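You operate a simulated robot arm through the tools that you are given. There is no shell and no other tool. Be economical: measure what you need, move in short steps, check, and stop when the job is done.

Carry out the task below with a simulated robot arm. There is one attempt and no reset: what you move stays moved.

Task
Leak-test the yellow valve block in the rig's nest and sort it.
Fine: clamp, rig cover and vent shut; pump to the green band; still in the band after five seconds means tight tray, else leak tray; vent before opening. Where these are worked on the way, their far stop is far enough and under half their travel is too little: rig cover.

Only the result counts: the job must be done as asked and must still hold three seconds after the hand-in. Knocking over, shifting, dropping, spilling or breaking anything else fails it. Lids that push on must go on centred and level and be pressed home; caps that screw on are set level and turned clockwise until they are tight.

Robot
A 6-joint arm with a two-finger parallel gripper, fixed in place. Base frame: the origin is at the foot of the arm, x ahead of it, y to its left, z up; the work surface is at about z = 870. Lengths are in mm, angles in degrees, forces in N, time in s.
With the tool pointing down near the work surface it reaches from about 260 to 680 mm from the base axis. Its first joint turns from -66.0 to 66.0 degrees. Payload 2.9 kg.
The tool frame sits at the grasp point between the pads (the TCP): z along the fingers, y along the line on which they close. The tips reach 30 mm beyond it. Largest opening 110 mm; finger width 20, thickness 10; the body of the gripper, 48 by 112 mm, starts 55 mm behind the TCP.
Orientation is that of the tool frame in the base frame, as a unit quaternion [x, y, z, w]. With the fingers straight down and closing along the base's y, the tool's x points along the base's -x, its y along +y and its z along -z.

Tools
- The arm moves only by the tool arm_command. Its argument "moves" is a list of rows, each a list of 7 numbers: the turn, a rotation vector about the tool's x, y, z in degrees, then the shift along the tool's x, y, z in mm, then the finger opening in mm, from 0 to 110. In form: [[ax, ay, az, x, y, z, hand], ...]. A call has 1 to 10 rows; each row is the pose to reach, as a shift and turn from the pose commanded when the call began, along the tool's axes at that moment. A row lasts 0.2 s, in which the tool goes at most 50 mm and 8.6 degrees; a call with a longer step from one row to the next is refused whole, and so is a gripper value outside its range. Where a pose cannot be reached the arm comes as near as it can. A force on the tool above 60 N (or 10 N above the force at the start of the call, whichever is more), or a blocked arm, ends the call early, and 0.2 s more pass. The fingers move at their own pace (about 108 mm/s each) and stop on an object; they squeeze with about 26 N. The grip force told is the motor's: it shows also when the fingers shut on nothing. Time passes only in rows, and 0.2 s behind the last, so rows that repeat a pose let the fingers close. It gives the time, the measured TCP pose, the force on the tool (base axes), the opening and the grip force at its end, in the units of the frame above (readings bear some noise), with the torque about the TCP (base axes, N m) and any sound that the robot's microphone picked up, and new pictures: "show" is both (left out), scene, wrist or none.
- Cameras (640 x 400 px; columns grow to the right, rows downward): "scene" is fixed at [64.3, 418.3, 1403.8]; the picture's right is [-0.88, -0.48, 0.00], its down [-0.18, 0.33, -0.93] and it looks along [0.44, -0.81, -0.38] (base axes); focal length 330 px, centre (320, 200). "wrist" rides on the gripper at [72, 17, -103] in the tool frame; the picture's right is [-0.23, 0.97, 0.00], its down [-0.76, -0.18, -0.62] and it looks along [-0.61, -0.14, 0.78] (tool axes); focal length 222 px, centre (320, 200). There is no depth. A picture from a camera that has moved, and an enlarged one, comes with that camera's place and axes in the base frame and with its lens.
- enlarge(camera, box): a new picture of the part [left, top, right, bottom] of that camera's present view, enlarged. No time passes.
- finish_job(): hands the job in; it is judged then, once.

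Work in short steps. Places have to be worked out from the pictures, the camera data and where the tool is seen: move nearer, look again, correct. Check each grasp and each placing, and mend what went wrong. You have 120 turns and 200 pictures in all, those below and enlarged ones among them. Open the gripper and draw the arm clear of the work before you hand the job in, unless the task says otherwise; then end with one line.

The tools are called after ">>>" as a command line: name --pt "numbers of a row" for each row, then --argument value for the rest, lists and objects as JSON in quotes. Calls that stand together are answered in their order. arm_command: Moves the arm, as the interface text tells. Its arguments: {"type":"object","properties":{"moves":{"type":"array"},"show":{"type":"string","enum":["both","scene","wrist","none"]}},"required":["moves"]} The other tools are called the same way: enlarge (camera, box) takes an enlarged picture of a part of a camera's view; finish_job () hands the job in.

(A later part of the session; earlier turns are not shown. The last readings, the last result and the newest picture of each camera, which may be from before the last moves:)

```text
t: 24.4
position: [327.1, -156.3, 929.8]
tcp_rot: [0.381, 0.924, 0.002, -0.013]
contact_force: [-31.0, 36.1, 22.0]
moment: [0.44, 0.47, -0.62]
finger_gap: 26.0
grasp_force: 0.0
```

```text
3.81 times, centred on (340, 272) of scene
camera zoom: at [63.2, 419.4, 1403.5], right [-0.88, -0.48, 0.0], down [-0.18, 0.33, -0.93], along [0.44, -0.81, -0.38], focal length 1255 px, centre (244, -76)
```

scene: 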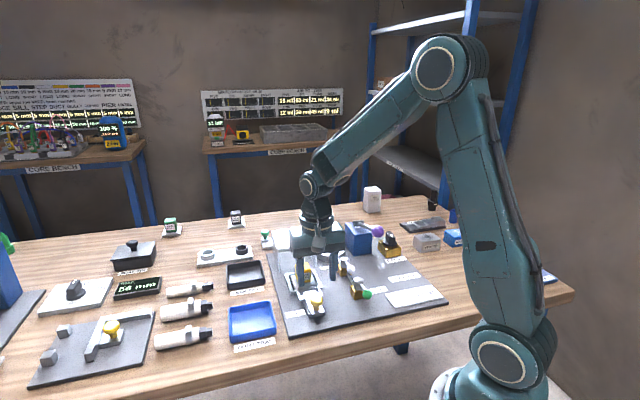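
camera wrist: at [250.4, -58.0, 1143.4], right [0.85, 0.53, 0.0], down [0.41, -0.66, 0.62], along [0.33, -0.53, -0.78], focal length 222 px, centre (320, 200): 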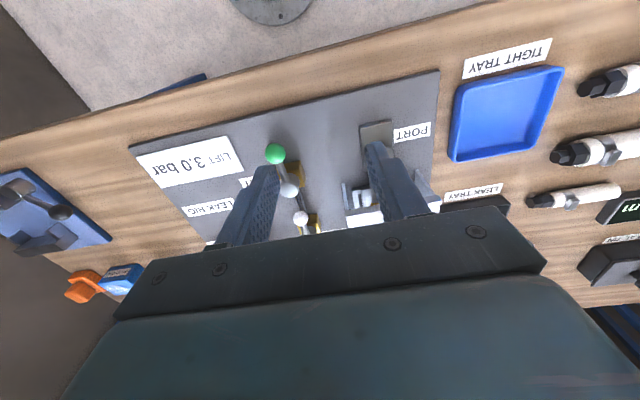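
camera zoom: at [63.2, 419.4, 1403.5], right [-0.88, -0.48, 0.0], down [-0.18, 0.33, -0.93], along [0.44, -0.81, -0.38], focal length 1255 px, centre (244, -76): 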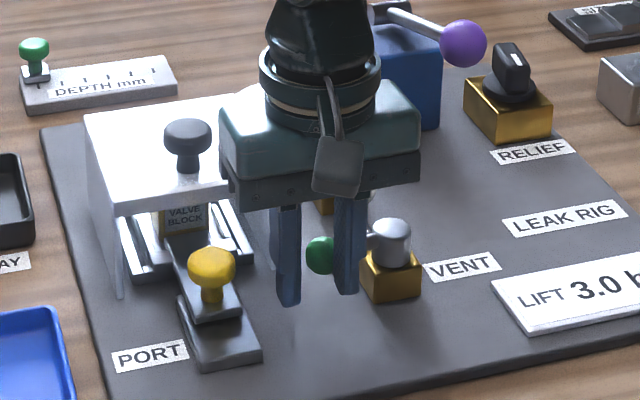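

About 47 N of resistance, so probably the valve stop. I'll back off, lift and inspect the lever angle.

>>> arm_command --pt "0 0 0 6 0 0 34" --pt "0 0 0 10 0 0 34" --pt "0 0 0 10 0 -40 34" --pt "0 0 0 20 0 -80 60" --pt "0 0 0 40 0 -110 60" --show "none"

>>> enlarge --camera "wrist" --box '[160, 50, 480, 230]'

>>> enlarge --camera "scene" --box '[275, 220, 405, 325]'

```text
t: 25.6
position: [303.3, -131.5, 1039.8]
tcp_rot: [0.382, 0.924, 0.0, -0.001]
contact_force: [0.5, -0.7, -0.8]
moment: [-0.02, -0.04, -0.03]
finger_gap: 59.8
grasp_force: 0.0
```

```text
2.00 times, centred on (320, 140) of wrist
camera zoom: at [265.1, -69.4, 1142.2], right [0.85, 0.53, 0.0], down [0.41, -0.66, 0.62], along [0.33, -0.53, -0.78], focal length 444 px, centre (320, 320)
```

zoom: 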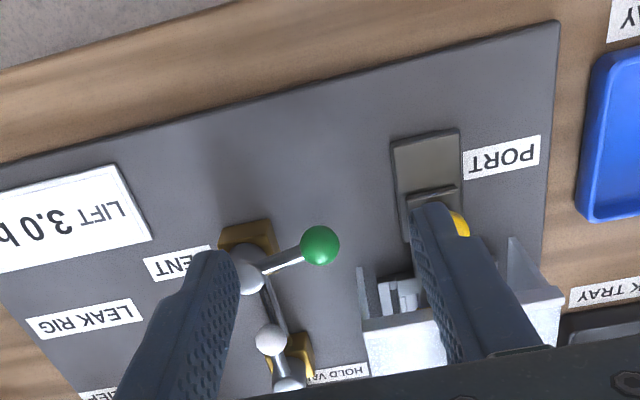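

```text
3.81 times, centred on (340, 272) of scene
camera zoom: at [64.3, 418.3, 1403.8], right [-0.88, -0.48, 0.0], down [-0.18, 0.33, -0.93], along [0.44, -0.81, -0.38], focal length 1255 px, centre (244, -76)
```

zoom: 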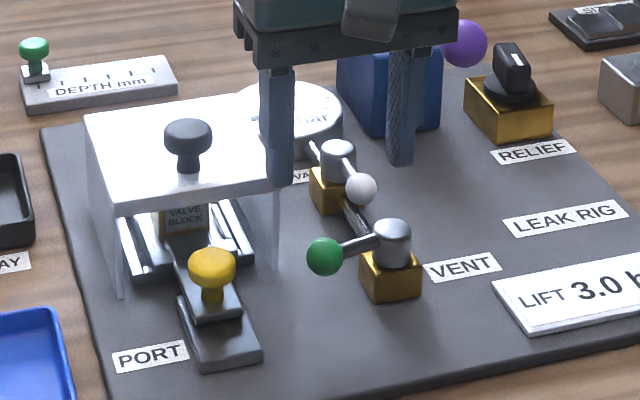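

The vent lever is turned about 80–85° and hit its stop, so it's shut. Next I'll move above the pump for a look at its handle and the gauge.

>>> arm_command --pt "0 0 0 -20 -20 -20 60" --pt "0 0 0 -45 -45 -40 60" --pt "0 0 0 -70 -70 -50 60" --pt "0 0 0 -95 -98 -50 60" --pt "0 0 0 -124 -128 -50 60" --show "both"

>>> enlarge --camera "wrist" --box '[160, 50, 480, 230]'

```text
t: 26.8
position: [301.2, -311.4, 1090.6]
tcp_rot: [0.383, 0.924, 0.0, 0.001]
contact_force: [-0.2, 0.3, 0.4]
moment: [-0.01, 0.01, -0.01]
finger_gap: 59.9
grasp_force: 0.1
camera wrist: at [262.1, -248.9, 1193.9], right [0.85, 0.53, 0.0], down [0.41, -0.66, 0.62], along [0.33, -0.53, -0.78], focal length 222 px, centre (320, 200)
```

scene: 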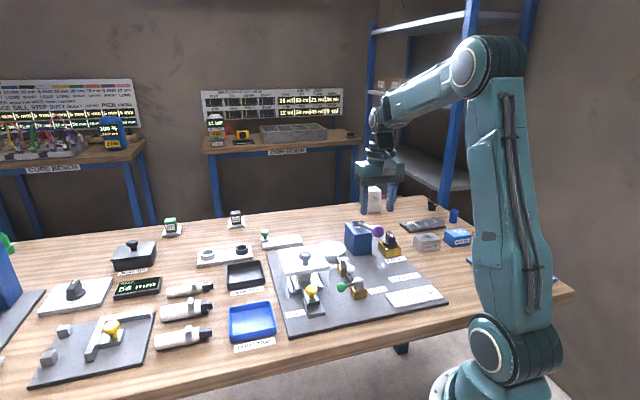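
wrist: 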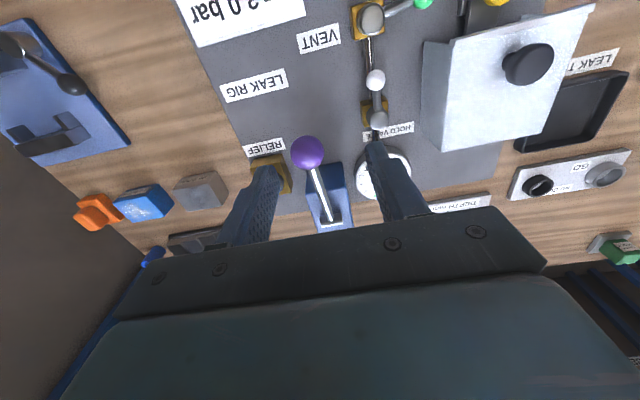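

```text
2.00 times, centred on (320, 140) of wrist
camera zoom: at [262.1, -248.9, 1193.9], right [0.85, 0.53, 0.0], down [0.41, -0.66, 0.62], along [0.33, -0.53, -0.78], focal length 444 px, centre (320, 320)
```

zoom: 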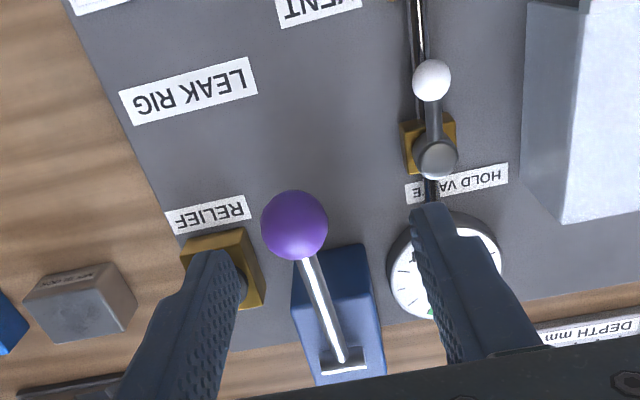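

Ball is at about (304,-344,989) and the pivot at (386,-412,969), so the lever is slightly up. I'll move over the ball in two steps.

>>> arm_command --pt "0 0 0 -12 -10 10 60" --pt "0 0 0 -25 -21 35 60" --show "none"

>>> enlarge --camera "wrist" --box '[160, 50, 480, 230]'

>>> enlarge --camera "scene" --box '[300, 200, 420, 280]'

```text
t: 27.4
position: [304.9, -342.9, 1054.9]
tcp_rot: [0.383, 0.924, 0.001, 0.0]
contact_force: [0.4, -0.3, 0.3]
moment: [0.01, -0.01, -0.02]
finger_gap: 59.9
grasp_force: 0.0
```

```text
2.00 times, centred on (320, 140) of wrist
camera zoom: at [265.2, -280.2, 1158.0], right [0.85, 0.53, 0.0], down [0.41, -0.66, 0.62], along [0.33, -0.53, -0.78], focal length 444 px, centre (320, 320)
```

zoom: 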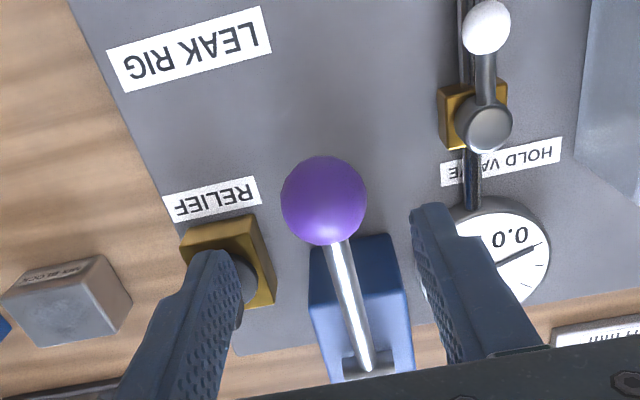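

```text
5.00 times, centred on (360, 240) of scene
camera zoom: at [64.3, 418.3, 1403.8], right [-0.88, -0.48, 0.0], down [-0.18, 0.33, -0.93], along [0.44, -0.81, -0.38], focal length 1648 px, centre (120, 0)
```

zoom: 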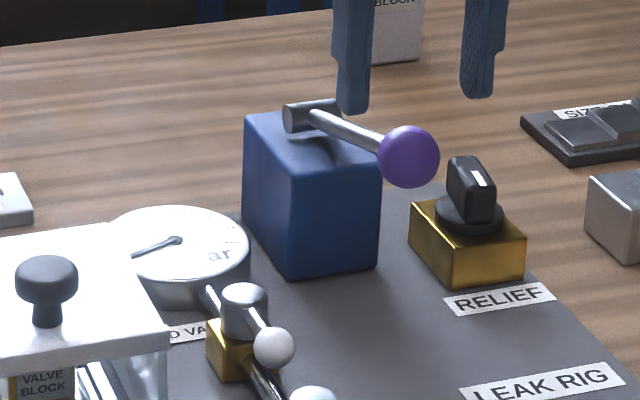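

Ball is centred. I'll descend to z≈1000 and grip.

>>> arm_command --pt "0 0 0 0 0 28 60" --pt "0 0 0 0 0 55 60" --pt "0 0 0 0 0 55 25" --pt "0 0 0 0 0 55 25" --show "none"

>>> enlarge --camera "wrist" --box '[160, 50, 480, 230]'

>>> enlarge --camera "scene" --box '[300, 200, 420, 280]'

```text
t: 28.4
position: [304.9, -341.1, 999.5]
tcp_rot: [0.379, 0.925, 0.001, 0.0]
contact_force: [18.4, 16.4, 0.9]
moment: [0.12, -0.04, 0.08]
finger_gap: 33.5
grasp_force: 44.9
```

```text
2.00 times, centred on (320, 140) of wrist
camera zoom: at [265.9, -279.1, 1102.7], right [0.85, 0.53, 0.0], down [0.42, -0.66, 0.62], along [0.33, -0.53, -0.78], focal length 444 px, centre (320, 320)
```

zoom: 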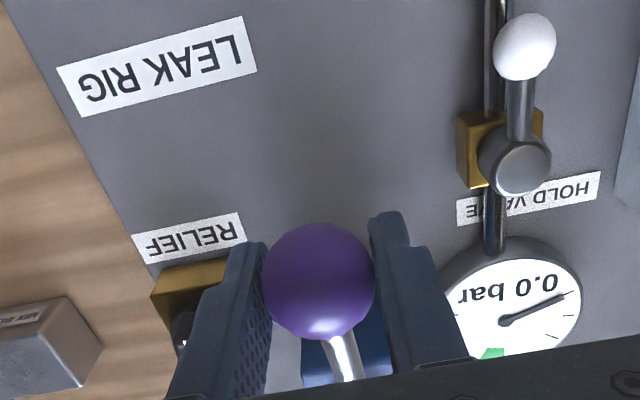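

```text
5.00 times, centred on (360, 240) of scene
camera zoom: at [64.8, 418.8, 1403.6], right [-0.88, -0.48, 0.0], down [-0.18, 0.33, -0.93], along [0.44, -0.81, -0.38], focal length 1648 px, centre (120, 0)
```

zoom: 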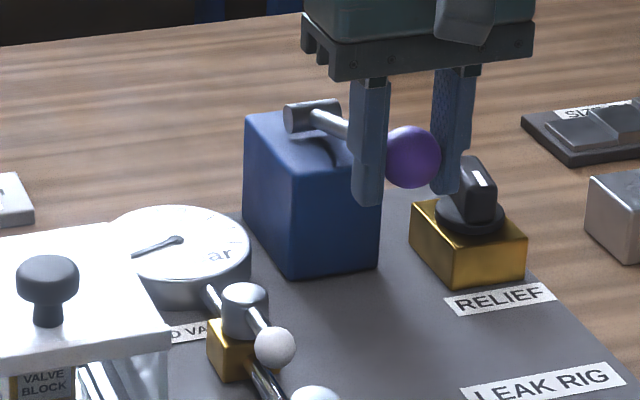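

Ball is held and the gauge reads 0.0 with the green band visible. I'll press down gently with a small sideways relief.

>>> arm_command --pt "0 0 0 0.5 1.5 5 25" --pt "0 0 0 1 1.5 10 25" --pt "0 0 0 1.5 1.5 15 25" --pt "0 0 0 2 1.5 20 25" --show "none"

>>> enlarge --camera "wrist" --box '[160, 50, 480, 230]'

```text
t: 29.4
position: [303.7, -340.3, 979.8]
tcp_rot: [0.383, 0.924, 0.0, 0.0]
contact_force: [-0.4, 21.1, 13.1]
moment: [-0.59, -0.74, -0.03]
finger_gap: 33.2
grasp_force: 45.1
```

```text
2.00 times, centred on (320, 140) of wrist
camera zoom: at [264.9, -277.0, 1082.9], right [0.85, 0.53, 0.0], down [0.41, -0.66, 0.62], along [0.33, -0.53, -0.78], focal length 444 px, centre (320, 320)
```

zoom: 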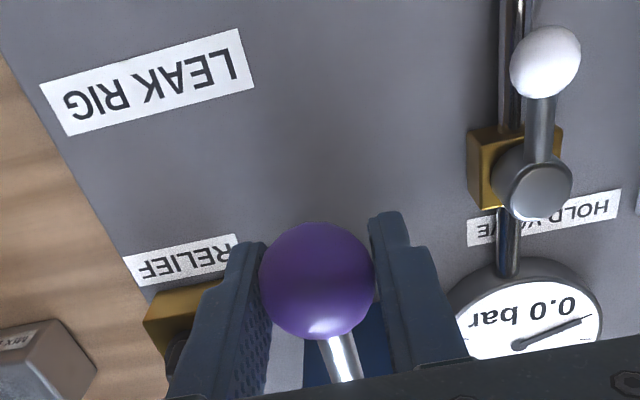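

It moves. Continuing down, easing outwards.

>>> arm_command --pt "0 0 0 2 1.5 5 25" --pt "0 0 0 2 1.5 10 25" --pt "0 0 0 2 1.5 15 25" --pt "0 0 0 1.5 1.5 20 25" --show "none"

>>> enlarge --camera "scene" --box '[300, 200, 420, 280]'

```text
t: 30.4
position: [303.6, -338.9, 959.5]
tcp_rot: [0.385, 0.923, -0.001, 0.0]
contact_force: [-9.6, 3.4, 12.9]
moment: [-0.84, -0.72, -0.05]
finger_gap: 32.9
grasp_force: 45.1
```

```text
5.00 times, centred on (360, 240) of scene
camera zoom: at [63.9, 418.5, 1403.8], right [-0.88, -0.48, 0.0], down [-0.18, 0.33, -0.93], along [0.44, -0.81, -0.38], focal length 1648 px, centre (120, 0)
```

zoom: 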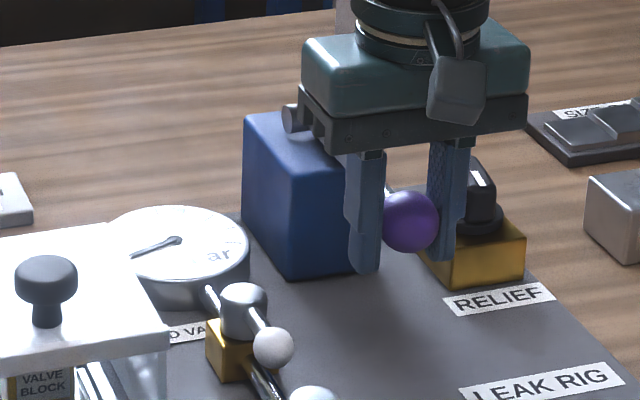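

>>> arm_command --pt "0 0 0 0 0 5 25" --pt "0 0 0 -1 0 10 25" --pt "0 0 0 -2 0 15 25" --pt "0 0 0 -3 0 20 25" --show "none"

>>> enlarge --camera "scene" --box '[300, 200, 420, 280]'

```text
t: 31.4
position: [305.8, -341.7, 939.5]
tcp_rot: [0.384, 0.923, 0.0, -0.001]
contact_force: [-22.9, -1.9, 12.5]
moment: [-0.75, -0.7, 0.08]
finger_gap: 33.0
grasp_force: 44.5
```

```text
5.00 times, centred on (360, 240) of scene
camera zoom: at [63.6, 418.4, 1403.8], right [-0.88, -0.48, 0.0], down [-0.18, 0.33, -0.93], along [0.44, -0.81, -0.38], focal length 1648 px, centre (120, 0)
```

zoom: 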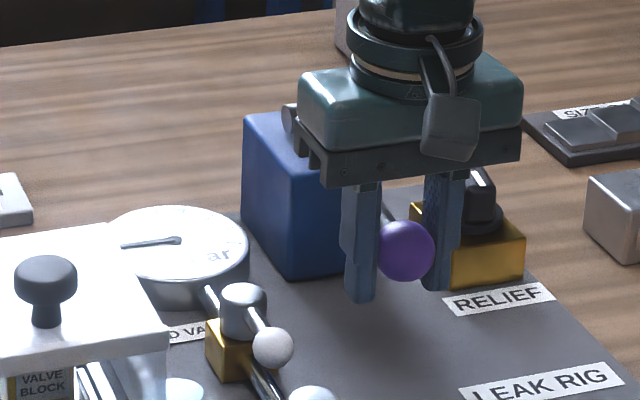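

The needle has started to move. I'll continue down to the lower stop, easing sideways.

>>> arm_command --pt "0 0 0 0 -1 4 25" --pt "0 0 0 -1.5 -1.5 8 25" --pt "0 0 0 -3 -2 12 25" --pt "0 0 0 -4 -2 15 25" --show "none"

>>> enlarge --camera "scene" --box '[300, 200, 420, 280]'

```text
t: 32.4
position: [309.1, -342.7, 927.6]
tcp_rot: [0.381, 0.925, 0.0, 0.004]
contact_force: [-9.1, 11.6, 39.8]
moment: [0.18, 0.22, -0.01]
finger_gap: 33.2
grasp_force: 45.4
```

```text
5.00 times, centred on (360, 240) of scene
camera zoom: at [63.7, 419.1, 1403.6], right [-0.88, -0.48, 0.0], down [-0.18, 0.33, -0.93], along [0.44, -0.81, -0.38], focal length 1648 px, centre (120, 0)
```

zoom: 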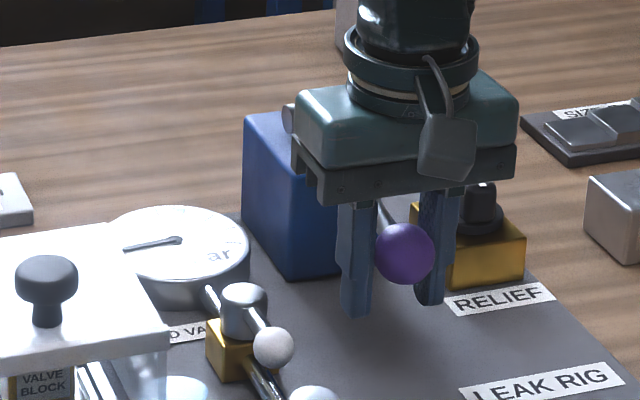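

Lower stop reached. I'll bring the handle back up along the same arc, then look at the gauge.

>>> arm_command --pt "0 0 0 2.5 0 -12 25" --pt "0 0 0 4.5 0 -24 25" --pt "0 0 0 5.5 0 -36 25" --pt "0 0 0 6 0 -48 25" --pt "0 0 0 5 0 -60 25" --pt "0 0 0 3 0 -72 25" --pt "0 0 0 2.5 0 -76 25" --show "none"

>>> enlarge --camera "wrist" --box '[320, 50, 480, 230]'

>>> enlarge --camera "scene" --box '[300, 220, 360, 270]'

```text
t: 34.0
position: [305.1, -340.2, 997.1]
tcp_rot: [0.383, 0.924, 0.003, -0.008]
contact_force: [-2.0, 6.6, -42.4]
moment: [0.0, -0.01, 0.04]
finger_gap: 33.4
grasp_force: 45.1
```

```text
2.22 times, centred on (400, 140) of wrist
camera zoom: at [266.6, -278.7, 1100.6], right [0.85, 0.53, 0.0], down [0.42, -0.67, 0.61], along [0.32, -0.52, -0.79], focal length 494 px, centre (142, 333)
```

zoom: 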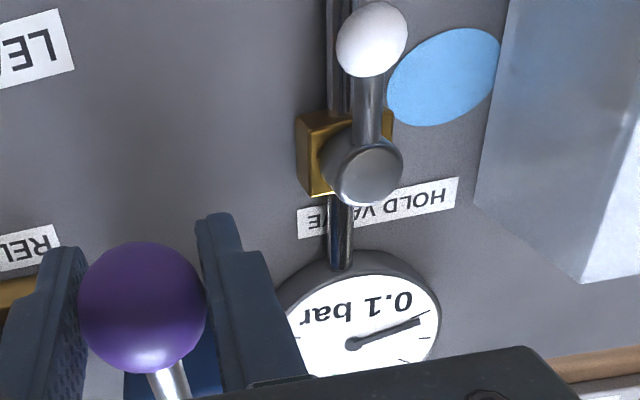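

```text
8.00 times, centred on (330, 245) of scene
camera zoom: at [64.7, 418.0, 1403.9], right [-0.88, -0.48, 0.0], down [-0.18, 0.33, -0.93], along [0.44, -0.81, -0.38], focal length 2636 px, centre (240, -160)
```

zoom: 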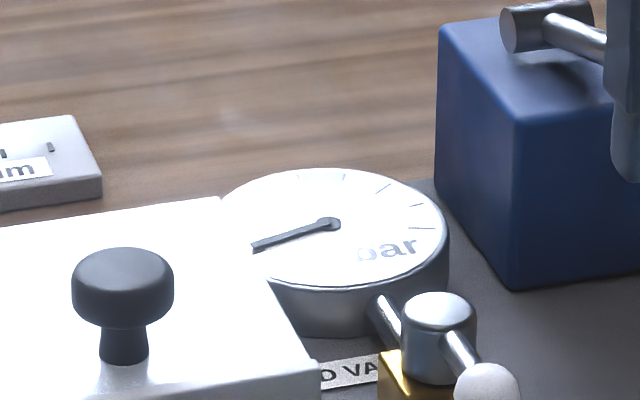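

Pressure fell back to 0.1 bar, and a light-blue patch has appeared near the hold valve. I'll look closer before pumping more.

>>> enlarge --camera "scene" --box '[280, 230, 380, 310]'

>>> enlarge --camera "wrist" --box '[360, 0, 520, 210]'

```text
5.00 times, centred on (330, 270) of scene
camera zoom: at [64.7, 418.0, 1403.9], right [-0.88, -0.48, 0.0], down [-0.18, 0.33, -0.93], along [0.44, -0.81, -0.38], focal length 1648 px, centre (270, -150)
```

zoom: 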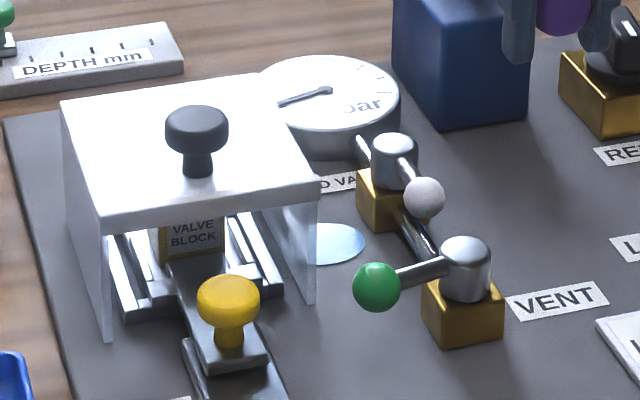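

```text
1.90 times, centred on (440, 105) of wrist
camera zoom: at [266.6, -278.7, 1100.6], right [0.85, 0.53, 0.0], down [0.42, -0.67, 0.61], along [0.32, -0.52, -0.79], focal length 423 px, centre (91, 381)
```

zoom: 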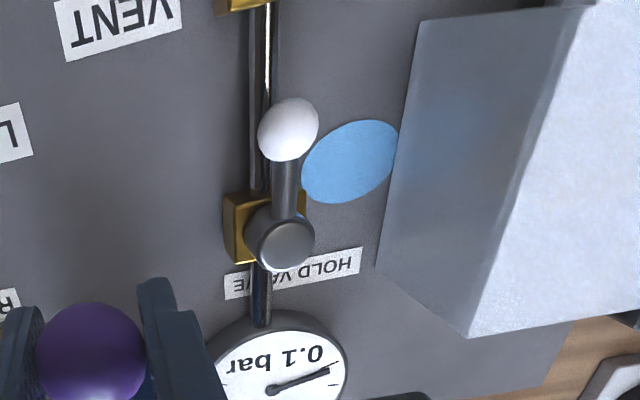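

I'll wait a moment to see whether the 0.1 bar decays while the handle is idle.

>>> arm_command --pt "0 0 0 0 0 5 25" --pt "0 0 0 0 0 5 25" --pt "0 0 0 0 0 5 25" --pt "0 0 0 0 0 5 25" --show "none"

>>> enlarge --camera "wrist" --box '[320, 50, 480, 230]'

```text
t: 35.0
position: [304.0, -339.4, 994.7]
tcp_rot: [0.383, 0.924, 0.002, -0.004]
contact_force: [-15.3, 29.9, 3.6]
moment: [-0.29, -0.33, 0.02]
finger_gap: 33.1
grasp_force: 44.6
```

```text
2.22 times, centred on (400, 140) of wrist
camera zoom: at [265.8, -278.1, 1099.2], right [0.85, 0.53, 0.0], down [0.42, -0.67, 0.62], along [0.33, -0.52, -0.79], focal length 494 px, centre (142, 333)
```

zoom: 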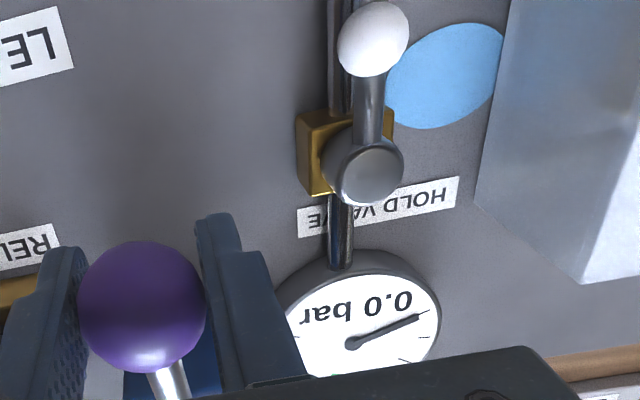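

It decayed to 0.0 in about a second, which is too fast: the vent or clamp isn't fully sealed. I'll release the pump handle and re-check the vent, pushing it with closed fingers.

>>> arm_command --pt "0 0 0 0 0 0 60" --pt "0 0 0 0 0 0 60" --pt "0 0 0 0 0 -40 60" --pt "0 0 0 15 15 -75 40" --pt "0 0 0 45 45 -75 0" --pt "0 0 0 75 77 -75 0" --pt "0 0 0 100 107 -75 0" --pt "0 0 0 120 134 -55 0" --show "wrist"

>>> enlarge --camera "wrist" --box '[200, 60, 440, 220]'

>>> enlarge --camera "scene" --box '[280, 220, 420, 320]'

```text
t: 36.8
position: [318.0, -162.2, 1051.4]
tcp_rot: [0.383, 0.924, -0.001, 0.0]
contact_force: [0.5, 0.3, -0.5]
moment: [-0.01, -0.01, -0.06]
finger_gap: 0.0
grasp_force: 25.9
camera wrist: at [278.1, -100.1, 1153.4], right [0.85, 0.53, 0.0], down [0.41, -0.66, 0.62], along [0.33, -0.53, -0.78], focal length 222 px, centre (320, 200)
```

wrist: 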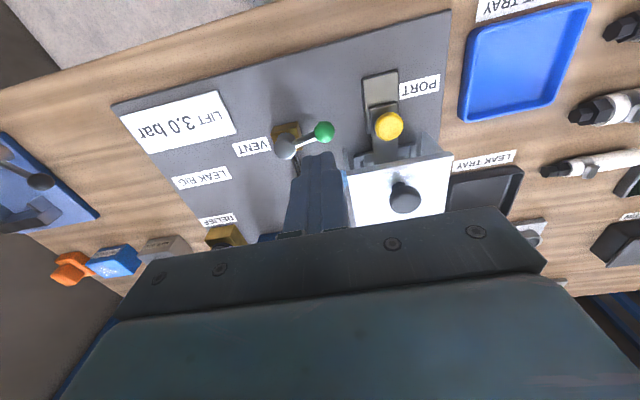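

```text
2.50 times, centred on (320, 140) of wrist
camera zoom: at [278.1, -100.1, 1153.4], right [0.85, 0.53, 0.0], down [0.41, -0.66, 0.62], along [0.33, -0.53, -0.78], focal length 555 px, centre (320, 350)
```

zoom: 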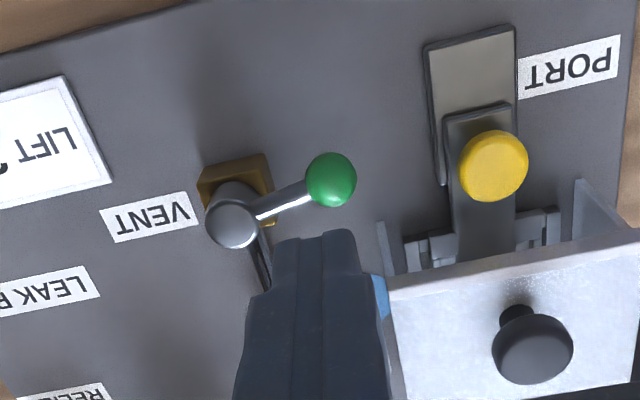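

```text
4.00 times, centred on (350, 270) of scene
camera zoom: at [64.3, 418.3, 1403.8], right [-0.88, -0.48, 0.0], down [-0.18, 0.33, -0.93], along [0.44, -0.81, -0.38], focal length 1318 px, centre (200, -80)
```

zoom: 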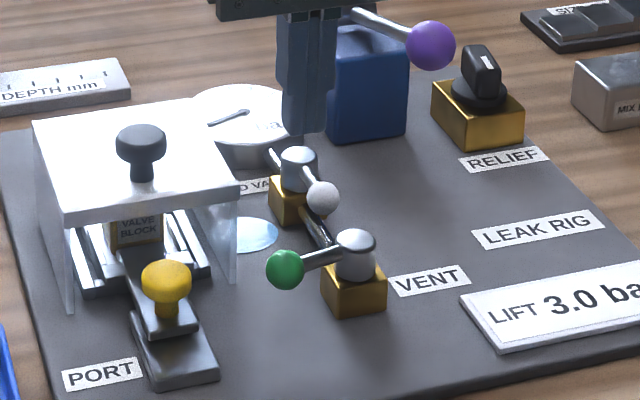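

Viewed against the body edges, the vent lever is still 10–12° short of square. I'll descend behind the ball and push on.

>>> arm_command --pt "0 0 0 8 -2 40 0" --pt "0 0 0 8 -2 80 0" --pt "0 0 0 8 -2 121 0" --pt "0 0 0 3 -2 121 0" --pt "0 0 0 -2 -2 121 0" --pt "0 0 0 -7 -2 121 0" --show "none"

>>> enlarge --camera "wrist" --box '[200, 60, 440, 220]'

>>> enlarge --camera "scene" --box '[280, 220, 420, 320]'

```text
t: 38.2
position: [316.7, -164.0, 929.2]
tcp_rot: [0.38, 0.925, 0.002, -0.007]
contact_force: [-22.9, 29.5, 14.6]
moment: [0.48, 0.22, 0.11]
finger_gap: 0.0
grasp_force: 26.2
```

```text
2.50 times, centred on (320, 140) of wrist
camera zoom: at [278.3, -103.8, 1033.5], right [0.85, 0.53, 0.0], down [0.42, -0.67, 0.61], along [0.32, -0.52, -0.79], focal length 555 px, centre (320, 350)
```

zoom: 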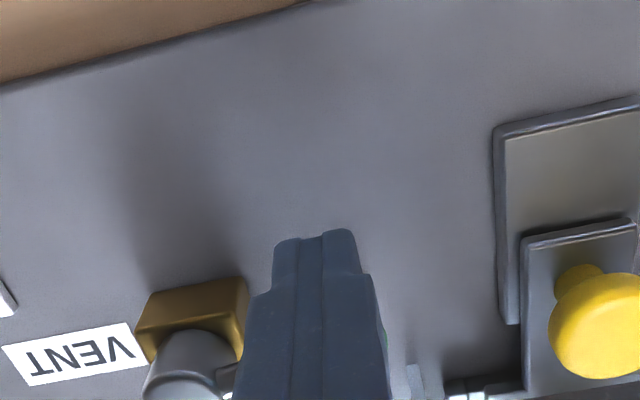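

```text
4.00 times, centred on (350, 270) of scene
camera zoom: at [63.5, 419.2, 1403.6], right [-0.88, -0.48, 0.0], down [-0.18, 0.33, -0.93], along [0.44, -0.81, -0.38], focal length 1318 px, centre (200, -80)
```

zoom: 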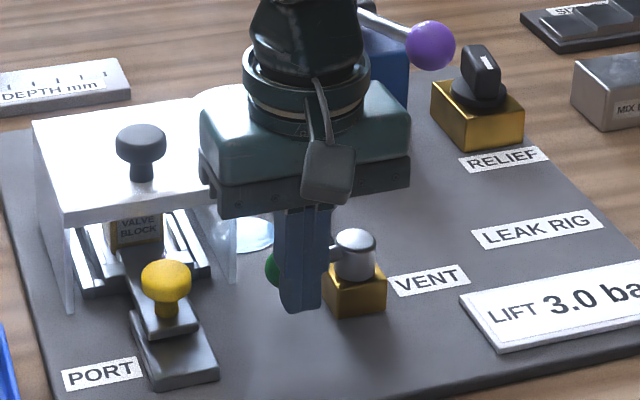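

Same position, firm stop again: the vent lever's limit is simply about 80°. Next I'll check the clamp by pushing its knob from behind with closed fingers.

>>> arm_command --pt "0 0 0 8 0 0 0" --pt "0 0 0 12 0 -30 0" --pt "0 0 0 12 36 -40 0" --pt "0 0 0 12 72 -40 0" --pt "0 0 0 10 72 -20 0" --pt "0 0 0 8 72 -3 0" --show "none"

>>> enlarge --camera "wrist" --box '[200, 60, 440, 220]'

>>> enlarge --camera "scene" --box '[260, 240, 360, 330]'

```text
t: 39.6
position: [365.8, -112.6, 933.3]
tcp_rot: [0.383, 0.924, -0.001, 0.0]
contact_force: [-0.4, 1.0, 0.4]
moment: [0.0, 0.02, -0.03]
finger_gap: 0.0
grasp_force: 25.4
```

```text
2.50 times, centred on (320, 140) of wrist
camera zoom: at [325.7, -49.8, 1035.7], right [0.85, 0.53, 0.0], down [0.41, -0.66, 0.62], along [0.33, -0.53, -0.78], focal length 555 px, centre (320, 350)
```

zoom: 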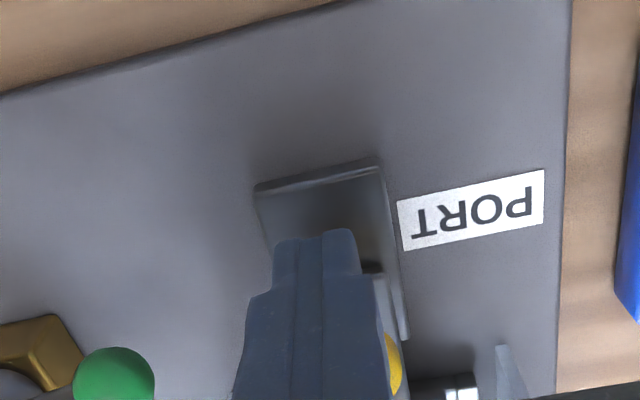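

```text
4.44 times, centred on (310, 285) of scene
camera zoom: at [64.3, 418.3, 1403.8], right [-0.88, -0.48, 0.0], down [-0.18, 0.33, -0.93], along [0.44, -0.81, -0.38], focal length 1465 px, centre (364, -178)
```

zoom: 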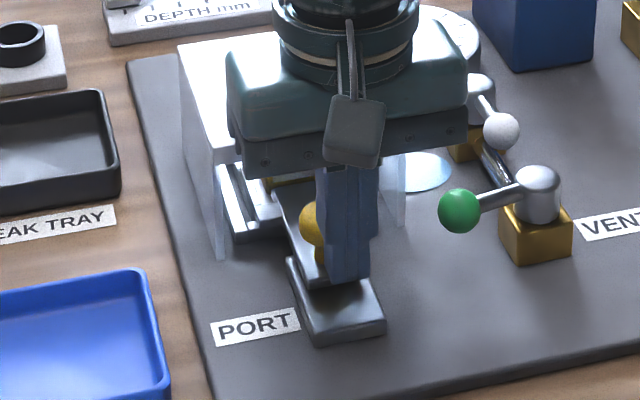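

Behind the knob; I'll shift 4 mm to centre and push firmly.

>>> arm_command --pt "0 0 0 -4 4 0 0" --pt "0 0 0 -8 4 0 0" --pt "0 0 0 -11 4 0 0" --pt "0 0 0 -14 4 0 0" --pt "0 0 0 -17 4 0 0" --pt "0 0 0 -19 4 0 0" --show "none"

>>> enlarge --camera "scene" --box '[260, 240, 360, 330]'

```text
t: 41.0
position: [375.6, -117.2, 931.1]
tcp_rot: [0.379, 0.925, 0.003, -0.011]
contact_force: [-31.4, 43.6, 24.0]
moment: [0.83, 0.72, -0.02]
finger_gap: 0.0
grasp_force: 25.7
```

```text
4.44 times, centred on (310, 285) of scene
camera zoom: at [63.2, 419.6, 1403.5], right [-0.88, -0.48, 0.0], down [-0.18, 0.33, -0.93], along [0.44, -0.81, -0.38], focal length 1465 px, centre (364, -178)
```

zoom: 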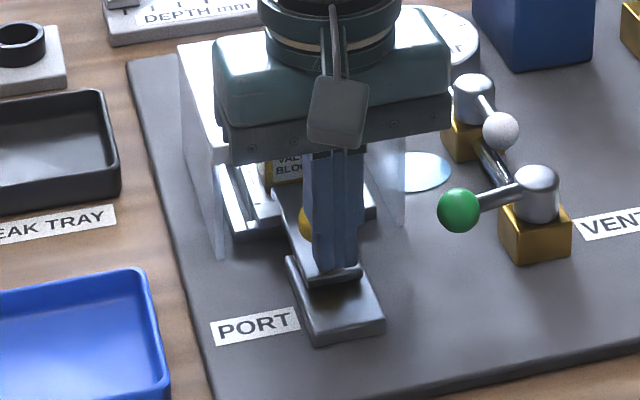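

The clamp is firmly home (54 N, no movement). I'll go back to the pump and stroke faster to see whether the pressure builds.

>>> arm_command --pt "0 0 0 14 0 0 0" --pt "0 0 0 14 0 -45 0" --pt "0 0 0 14 -20 -85 20" --pt "0 0 0 5 -60 -105 40" --pt "0 0 0 -25 -90 -125 60" --pt "0 0 0 -55 -120 -125 60" --pt "0 0 0 -85 -150 -125 60" --pt "0 0 0 -105 -190 -125 60" --pt "0 0 0 -108 -206 -115 60" --show "none"

>>> enlarge --camera "wrist" --box '[160, 50, 480, 230]'

```text
t: 43.0
position: [310.9, -345.4, 1046.7]
tcp_rot: [0.383, 0.924, 0.0, -0.001]
contact_force: [-0.8, -0.3, -0.2]
moment: [-0.01, 0.02, 0.02]
finger_gap: 59.8
grasp_force: 0.0
```

```text
2.00 times, centred on (320, 140) of wrist
camera zoom: at [272.2, -282.8, 1150.3], right [0.85, 0.53, 0.0], down [0.41, -0.66, 0.62], along [0.33, -0.53, -0.78], focal length 444 px, centre (320, 320)
```

zoom: 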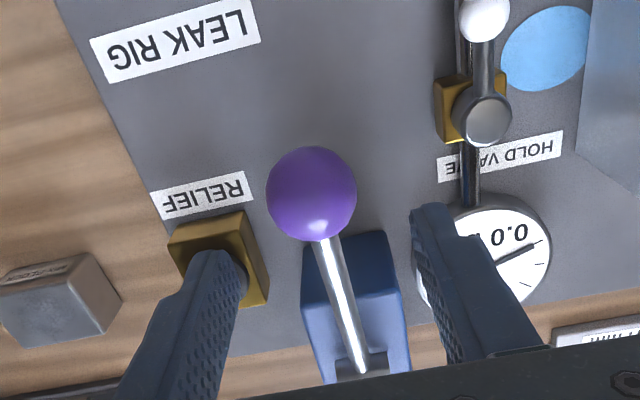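

Ball at (305,-342). I'll grip and make one brisk downstroke, then read the gauge immediately.

>>> arm_command --pt "0 0 0 6 -1.5 24 60" --pt "0 0 0 6 -1.5 47 60" --pt "0 0 0 6 -1.5 47 25" --pt "0 0 0 6 -1.5 47 25" --pt "0 0 0 8 -1 63 25" --pt "0 0 0 9 -1 79 25" --pt "0 0 0 8.5 -1.5 95 25" --pt "0 0 0 5 -2 111 25" --pt "0 0 0 4 -2 117 25" --show "none"

>>> enlarge --camera "scene" --box '[300, 220, 380, 280]'

```text
t: 45.0
position: [307.6, -343.4, 932.2]
tcp_rot: [0.382, 0.924, -0.001, 0.001]
contact_force: [-10.6, 10.7, 41.2]
moment: [0.26, 0.3, -0.01]
finger_gap: 33.1
grasp_force: 44.9
```

```text
6.67 times, centred on (340, 250) of scene
camera zoom: at [63.6, 419.0, 1403.6], right [-0.88, -0.48, 0.0], down [-0.18, 0.33, -0.93], along [0.44, -0.81, -0.38], focal length 2197 px, centre (187, -133)
```

zoom: 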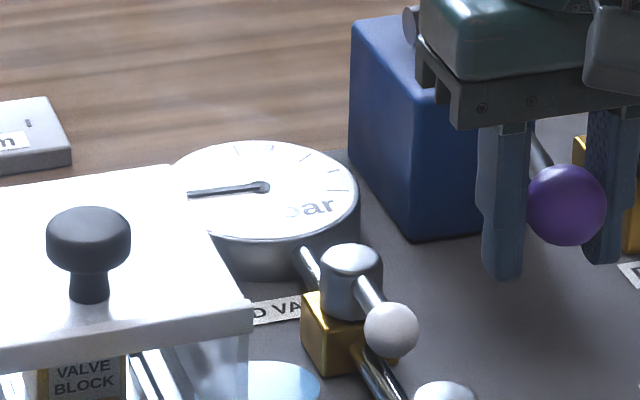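

One stroke gives roughly 0.4 bar. I'll make a fast full cycle, up then down, and read again.

>>> arm_command --pt "0 0 0 4.5 0.5 -24 25" --pt "0 0 0 5 1 -48 25" --pt "0 0 0 2.5 0.5 -68 25" --pt "0 0 0 5 1 -46 25" --pt "0 0 0 4.5 0.5 -22 25" --pt "0 0 0 0 0 1 25" --show "none"

>>> enlarge --camera "scene" --box '[300, 220, 380, 280]'

```text
t: 46.4
position: [307.3, -343.3, 928.1]
tcp_rot: [0.382, 0.924, 0.001, -0.001]
contact_force: [-3.8, 12.3, 4.9]
moment: [-0.14, -0.09, -0.03]
finger_gap: 33.2
grasp_force: 38.7
```

```text
6.67 times, centred on (340, 250) of scene
camera zoom: at [64.1, 418.7, 1403.7], right [-0.88, -0.48, 0.0], down [-0.18, 0.33, -0.93], along [0.44, -0.81, -0.38], focal length 2197 px, centre (187, -133)
```

zoom: 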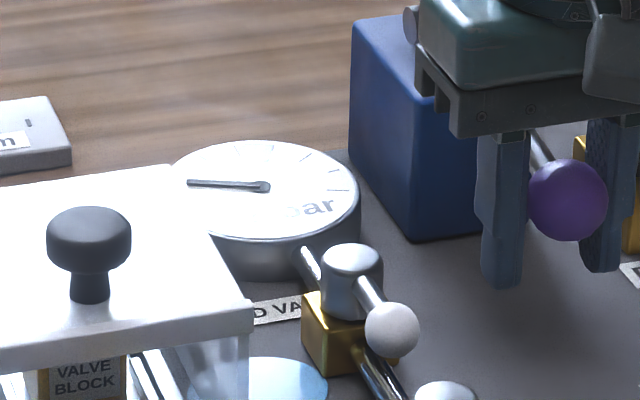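

The pressure builds (about 0.75 bar; the green band looks like 2.0–2.5 bar) but leaks down meanwhile. I'll pump faster, two quick cycles per call.

>>> arm_command --pt "0 0 0 5 1 -33 25" --pt "0 0 0 2.5 0.5 -66 25" --pt "0 0 0 5 1 -33 25" --pt "0 0 0 0 0 0 25" --pt "0 0 0 5 1 -33 25" --pt "0 0 0 2.5 0.5 -66 25" --pt "0 0 0 5 1 -33 25" --pt "0 0 0 0 0 0 25" --show "none"

>>> enlarge --camera "scene" --box '[300, 220, 380, 280]'

```text
t: 48.2
position: [308.4, -345.1, 929.9]
tcp_rot: [0.383, 0.924, 0.0, -0.001]
contact_force: [-16.7, -3.6, 6.7]
moment: [-0.09, -0.55, 0.01]
finger_gap: 33.5
grasp_force: 38.9
```

```text
6.67 times, centred on (340, 250) of scene
camera zoom: at [63.8, 418.3, 1403.8], right [-0.88, -0.48, 0.0], down [-0.18, 0.33, -0.93], along [0.44, -0.81, -0.38], focal length 2197 px, centre (187, -133)
```

zoom: 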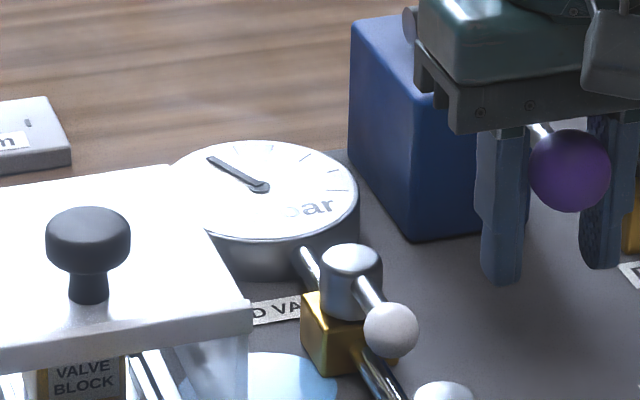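

1.45 bar now. Keep pumping, going slightly lower since the ball has slid up in the grip.

>>> arm_command --pt "0 0 0 5 1 -33 25" --pt "0 0 0 2.5 0.5 -66 25" --pt "0 0 0 5 1 -30 25" --pt "0 0 0 0 0 6 25" --pt "0 0 0 5 1 -30 25" --pt "0 0 0 2.5 0.5 -64 25" --pt "0 0 0 5 1 -28 25" --pt "0 0 0 0 0 8 25" --show "none"

>>> enlarge --camera "scene" --box '[300, 220, 380, 280]'

```text
t: 50.0
position: [307.7, -343.5, 923.2]
tcp_rot: [0.381, 0.925, 0.002, -0.001]
contact_force: [-9.0, 25.2, 32.9]
moment: [-0.28, -0.13, -0.05]
finger_gap: 33.0
grasp_force: 44.5
```

```text
6.67 times, centred on (340, 250) of scene
camera zoom: at [63.7, 419.4, 1403.5], right [-0.88, -0.48, 0.0], down [-0.18, 0.33, -0.93], along [0.44, -0.81, -0.38], focal length 2197 px, centre (187, -133)
```

zoom: 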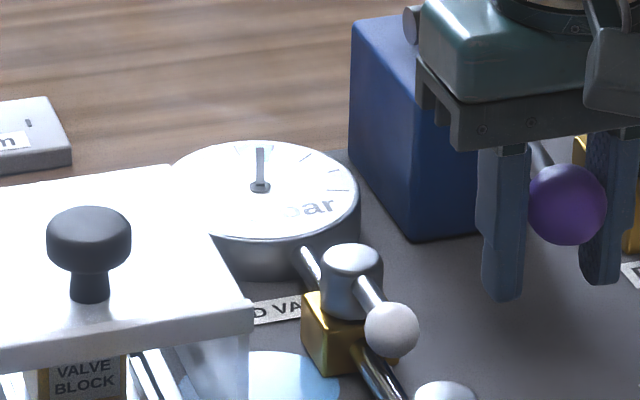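

Needle is near vertical, about 2.25 bar and right in the band. I'll check it closely and then hold still.

>>> enlarge --camera "scene" --box '[315, 232, 350, 256]'

>>> arm_command --pt "0 0 0 0 0 0 25" --pt "0 0 0 0 0 0 25" --pt "0 0 0 0 0 0 25" --pt "0 0 0 0 0 0 25" --show "none"

>>> enlarge --camera "scene" --box '[315, 232, 350, 256]'

```text
16.00 times, centred on (332, 244) of scene
camera zoom: at [63.7, 419.4, 1403.5], right [-0.88, -0.48, 0.0], down [-0.18, 0.33, -0.93], along [0.44, -0.81, -0.38], focal length 5272 px, centre (120, -504)
```

zoom: 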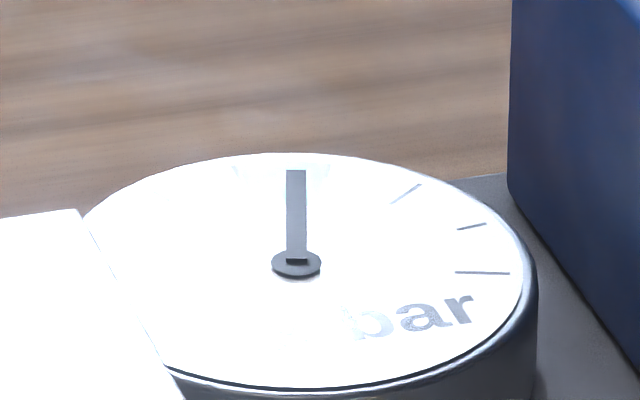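

```text
t: 51.0
position: [307.9, -343.4, 922.5]
tcp_rot: [0.381, 0.924, 0.001, -0.003]
contact_force: [-4.0, 34.9, 34.6]
moment: [-0.29, 0.06, -0.1]
finger_gap: 33.1
grasp_force: 44.7
```

```text
16.00 times, centred on (332, 244) of scene
camera zoom: at [63.8, 419.6, 1403.4], right [-0.88, -0.48, 0.0], down [-0.18, 0.33, -0.93], along [0.44, -0.81, -0.38], focal length 5272 px, centre (120, -504)
```

zoom: 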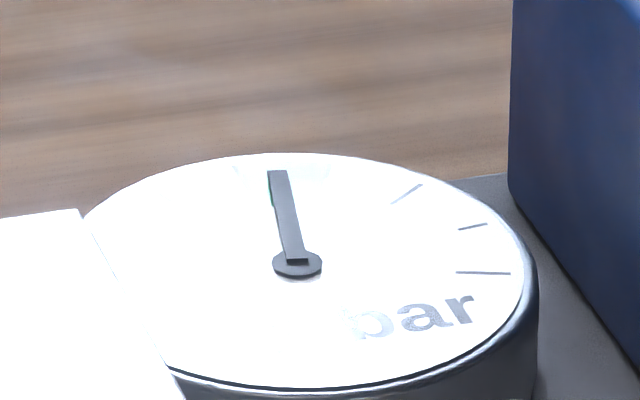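

In the band but falling about 0.1 bar/s. I'll hold still through five seconds.

>>> arm_command --pt "0 0 0 0 0 0 25" --pt "0 0 0 0 0 0 25" --pt "0 0 0 0 0 0 25" --pt "0 0 0 0 0 0 25" --pt "0 0 0 0 0 0 25" --pt "0 0 0 0 0 0 25" --pt "0 0 0 0 0 0 25" --pt "0 0 0 0 0 0 25" --pt "0 0 0 0 0 0 25" --pt "0 0 0 0 0 0 25" --show "none"

>>> enlarge --camera "scene" --box '[315, 232, 350, 256]'

>>> arm_command --pt "0 0 0 0 0 0 25" --pt "0 0 0 0 0 0 25" --pt "0 0 0 0 0 0 25" --pt "0 0 0 0 0 0 25" --pt "0 0 0 0 0 0 25" --pt "0 0 0 0 0 0 25" --pt "0 0 0 0 0 0 25" --pt "0 0 0 0 0 0 25" --pt "0 0 0 0 0 0 25" --pt "0 0 0 0 0 0 25" --show "none"

>>> enlarge --camera "scene" --box '[280, 220, 400, 310]'

```text
t: 53.2
position: [308.6, -343.8, 921.9]
tcp_rot: [0.381, 0.925, 0.003, -0.002]
contact_force: [-1.3, 34.9, 29.8]
moment: [-0.18, 0.25, -0.16]
finger_gap: 33.4
grasp_force: 45.2
```

```text
16.00 times, centred on (332, 244) of scene
camera zoom: at [64.0, 419.6, 1403.4], right [-0.88, -0.48, 0.0], down [-0.18, 0.33, -0.93], along [0.44, -0.81, -0.38], focal length 5272 px, centre (120, -504)
```

zoom: 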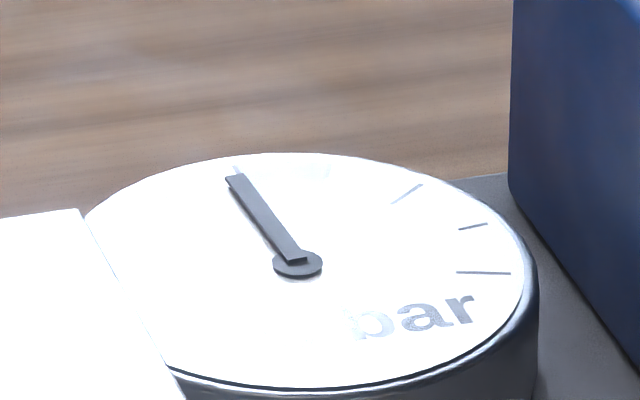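

```text
t: 55.4
position: [308.1, -344.5, 921.9]
tcp_rot: [0.381, 0.925, 0.002, -0.001]
contact_force: [0.3, 34.0, 25.4]
moment: [-0.19, 0.26, -0.17]
finger_gap: 33.2
grasp_force: 45.2
```

```text
4.44 times, centred on (340, 265) of scene
camera zoom: at [64.1, 419.5, 1403.4], right [-0.88, -0.48, 0.0], down [-0.18, 0.33, -0.93], along [0.44, -0.81, -0.38], focal length 1465 px, centre (231, -89)
```

zoom: 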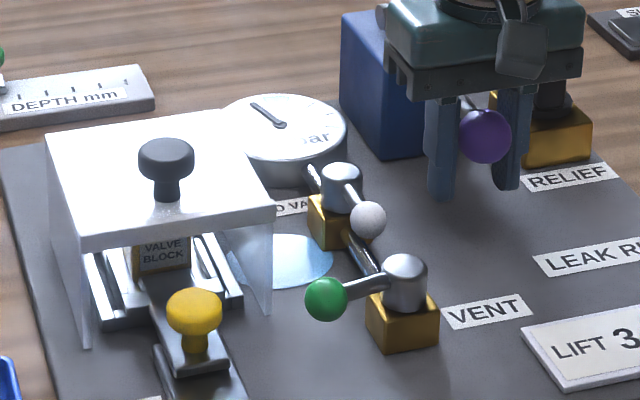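

After five seconds the needle is below the band, so this block reads as a leak. Before deciding, I'll release the handle and view the wet patch from above to be sure of its origin.

>>> arm_command --pt "0 0 0 0 -2 0 60" --pt "0 0 0 0 -2 0 60" --pt "0 0 0 0 -2 -45 60" --pt "0 0 0 0 0 -90 60" --pt "0 0 0 10 10 -130 60" --pt "0 0 0 35 35 -160 60" --pt "0 0 0 65 65 -165 60" --show "wrist"

>>> enlarge --camera "wrist" --box '[290, 50, 450, 210]'

>>> enlarge --camera "scene" --box '[270, 225, 370, 310]'

```text
t: 57.0
position: [308.8, -252.4, 1087.1]
tcp_rot: [0.383, 0.924, 0.0, -0.001]
contact_force: [0.2, -0.5, -0.4]
moment: [-0.01, 0.01, -0.05]
finger_gap: 59.8
grasp_force: 0.1
camera wrist: at [269.8, -189.4, 1190.7], right [0.85, 0.53, 0.0], down [0.41, -0.66, 0.62], along [0.33, -0.53, -0.78], focal length 222 px, centre (320, 200)
```

wrist: 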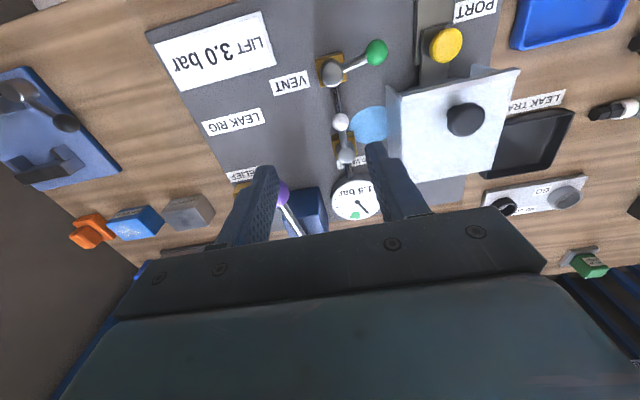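

```text
2.50 times, centred on (370, 130) of wrist
camera zoom: at [269.8, -189.4, 1190.7], right [0.85, 0.53, 0.0], down [0.41, -0.66, 0.62], along [0.33, -0.53, -0.78], focal length 555 px, centre (195, 375)
```

zoom: 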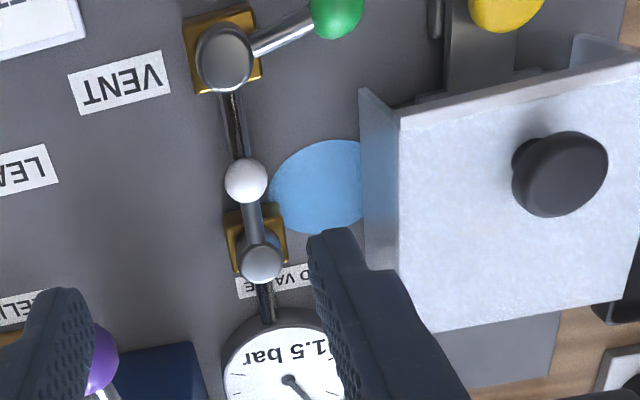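

```text
4.71 times, centred on (320, 268) of scene
camera zoom: at [64.3, 418.3, 1403.8], right [-0.88, -0.48, 0.0], down [-0.18, 0.33, -0.93], along [0.44, -0.81, -0.38], focal length 1551 px, centre (320, -118)
```

zoom: 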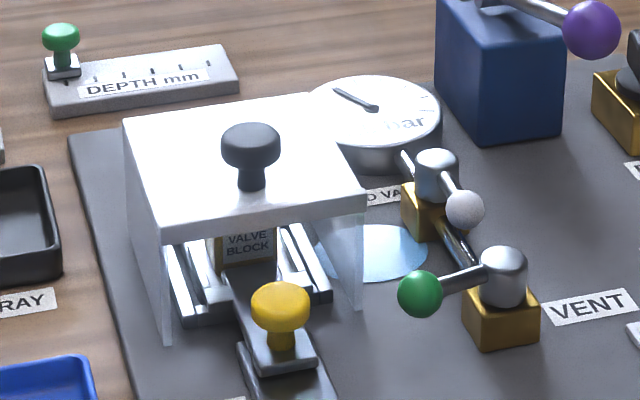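

Gauge reads 1.5 bar: a steady loss of about 0.1 bar/s with the vent and clamp at their stops, and the fluid is coming out beside the nest, level with the block. Verdict: leak tray. Next is to vent; I'll place closed fingers on the cover side of the vent ball.

>>> arm_command --pt "0 0 0 5 30 20 20" --pt "0 0 0 9.7 63 50 0" --pt "0 0 0 9.7 63 85 0" --show "none"

>>> enlarge --camera "wrist" --box '[200, 60, 440, 220]'

>>> enlarge --camera "scene" --box '[270, 205, 390, 310]'

```text
t: 57.8
position: [346.1, -200.9, 1000.9]
tcp_rot: [0.383, 0.924, 0.0, 0.0]
contact_force: [0.3, 0.3, 0.2]
moment: [-0.03, -0.01, 0.01]
finger_gap: 0.0
grasp_force: 26.3
```

```text
2.50 times, centred on (320, 140) of wrist
camera zoom: at [306.3, -137.9, 1104.2], right [0.85, 0.53, 0.0], down [0.41, -0.66, 0.62], along [0.33, -0.53, -0.78], focal length 555 px, centre (320, 350)
```

zoom: 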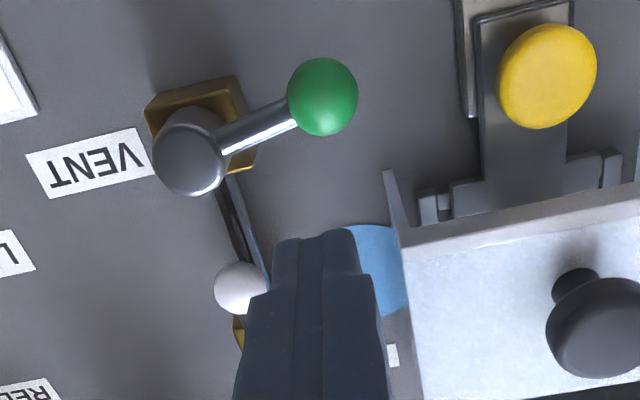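

```text
3.81 times, centred on (330, 258) of scene
camera zoom: at [64.3, 418.3, 1403.8], right [-0.88, -0.48, 0.0], down [-0.18, 0.33, -0.93], along [0.44, -0.81, -0.38], focal length 1255 px, centre (282, -19)
```

zoom: 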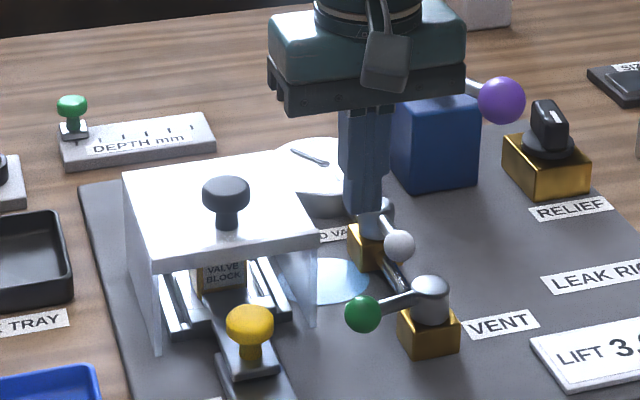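

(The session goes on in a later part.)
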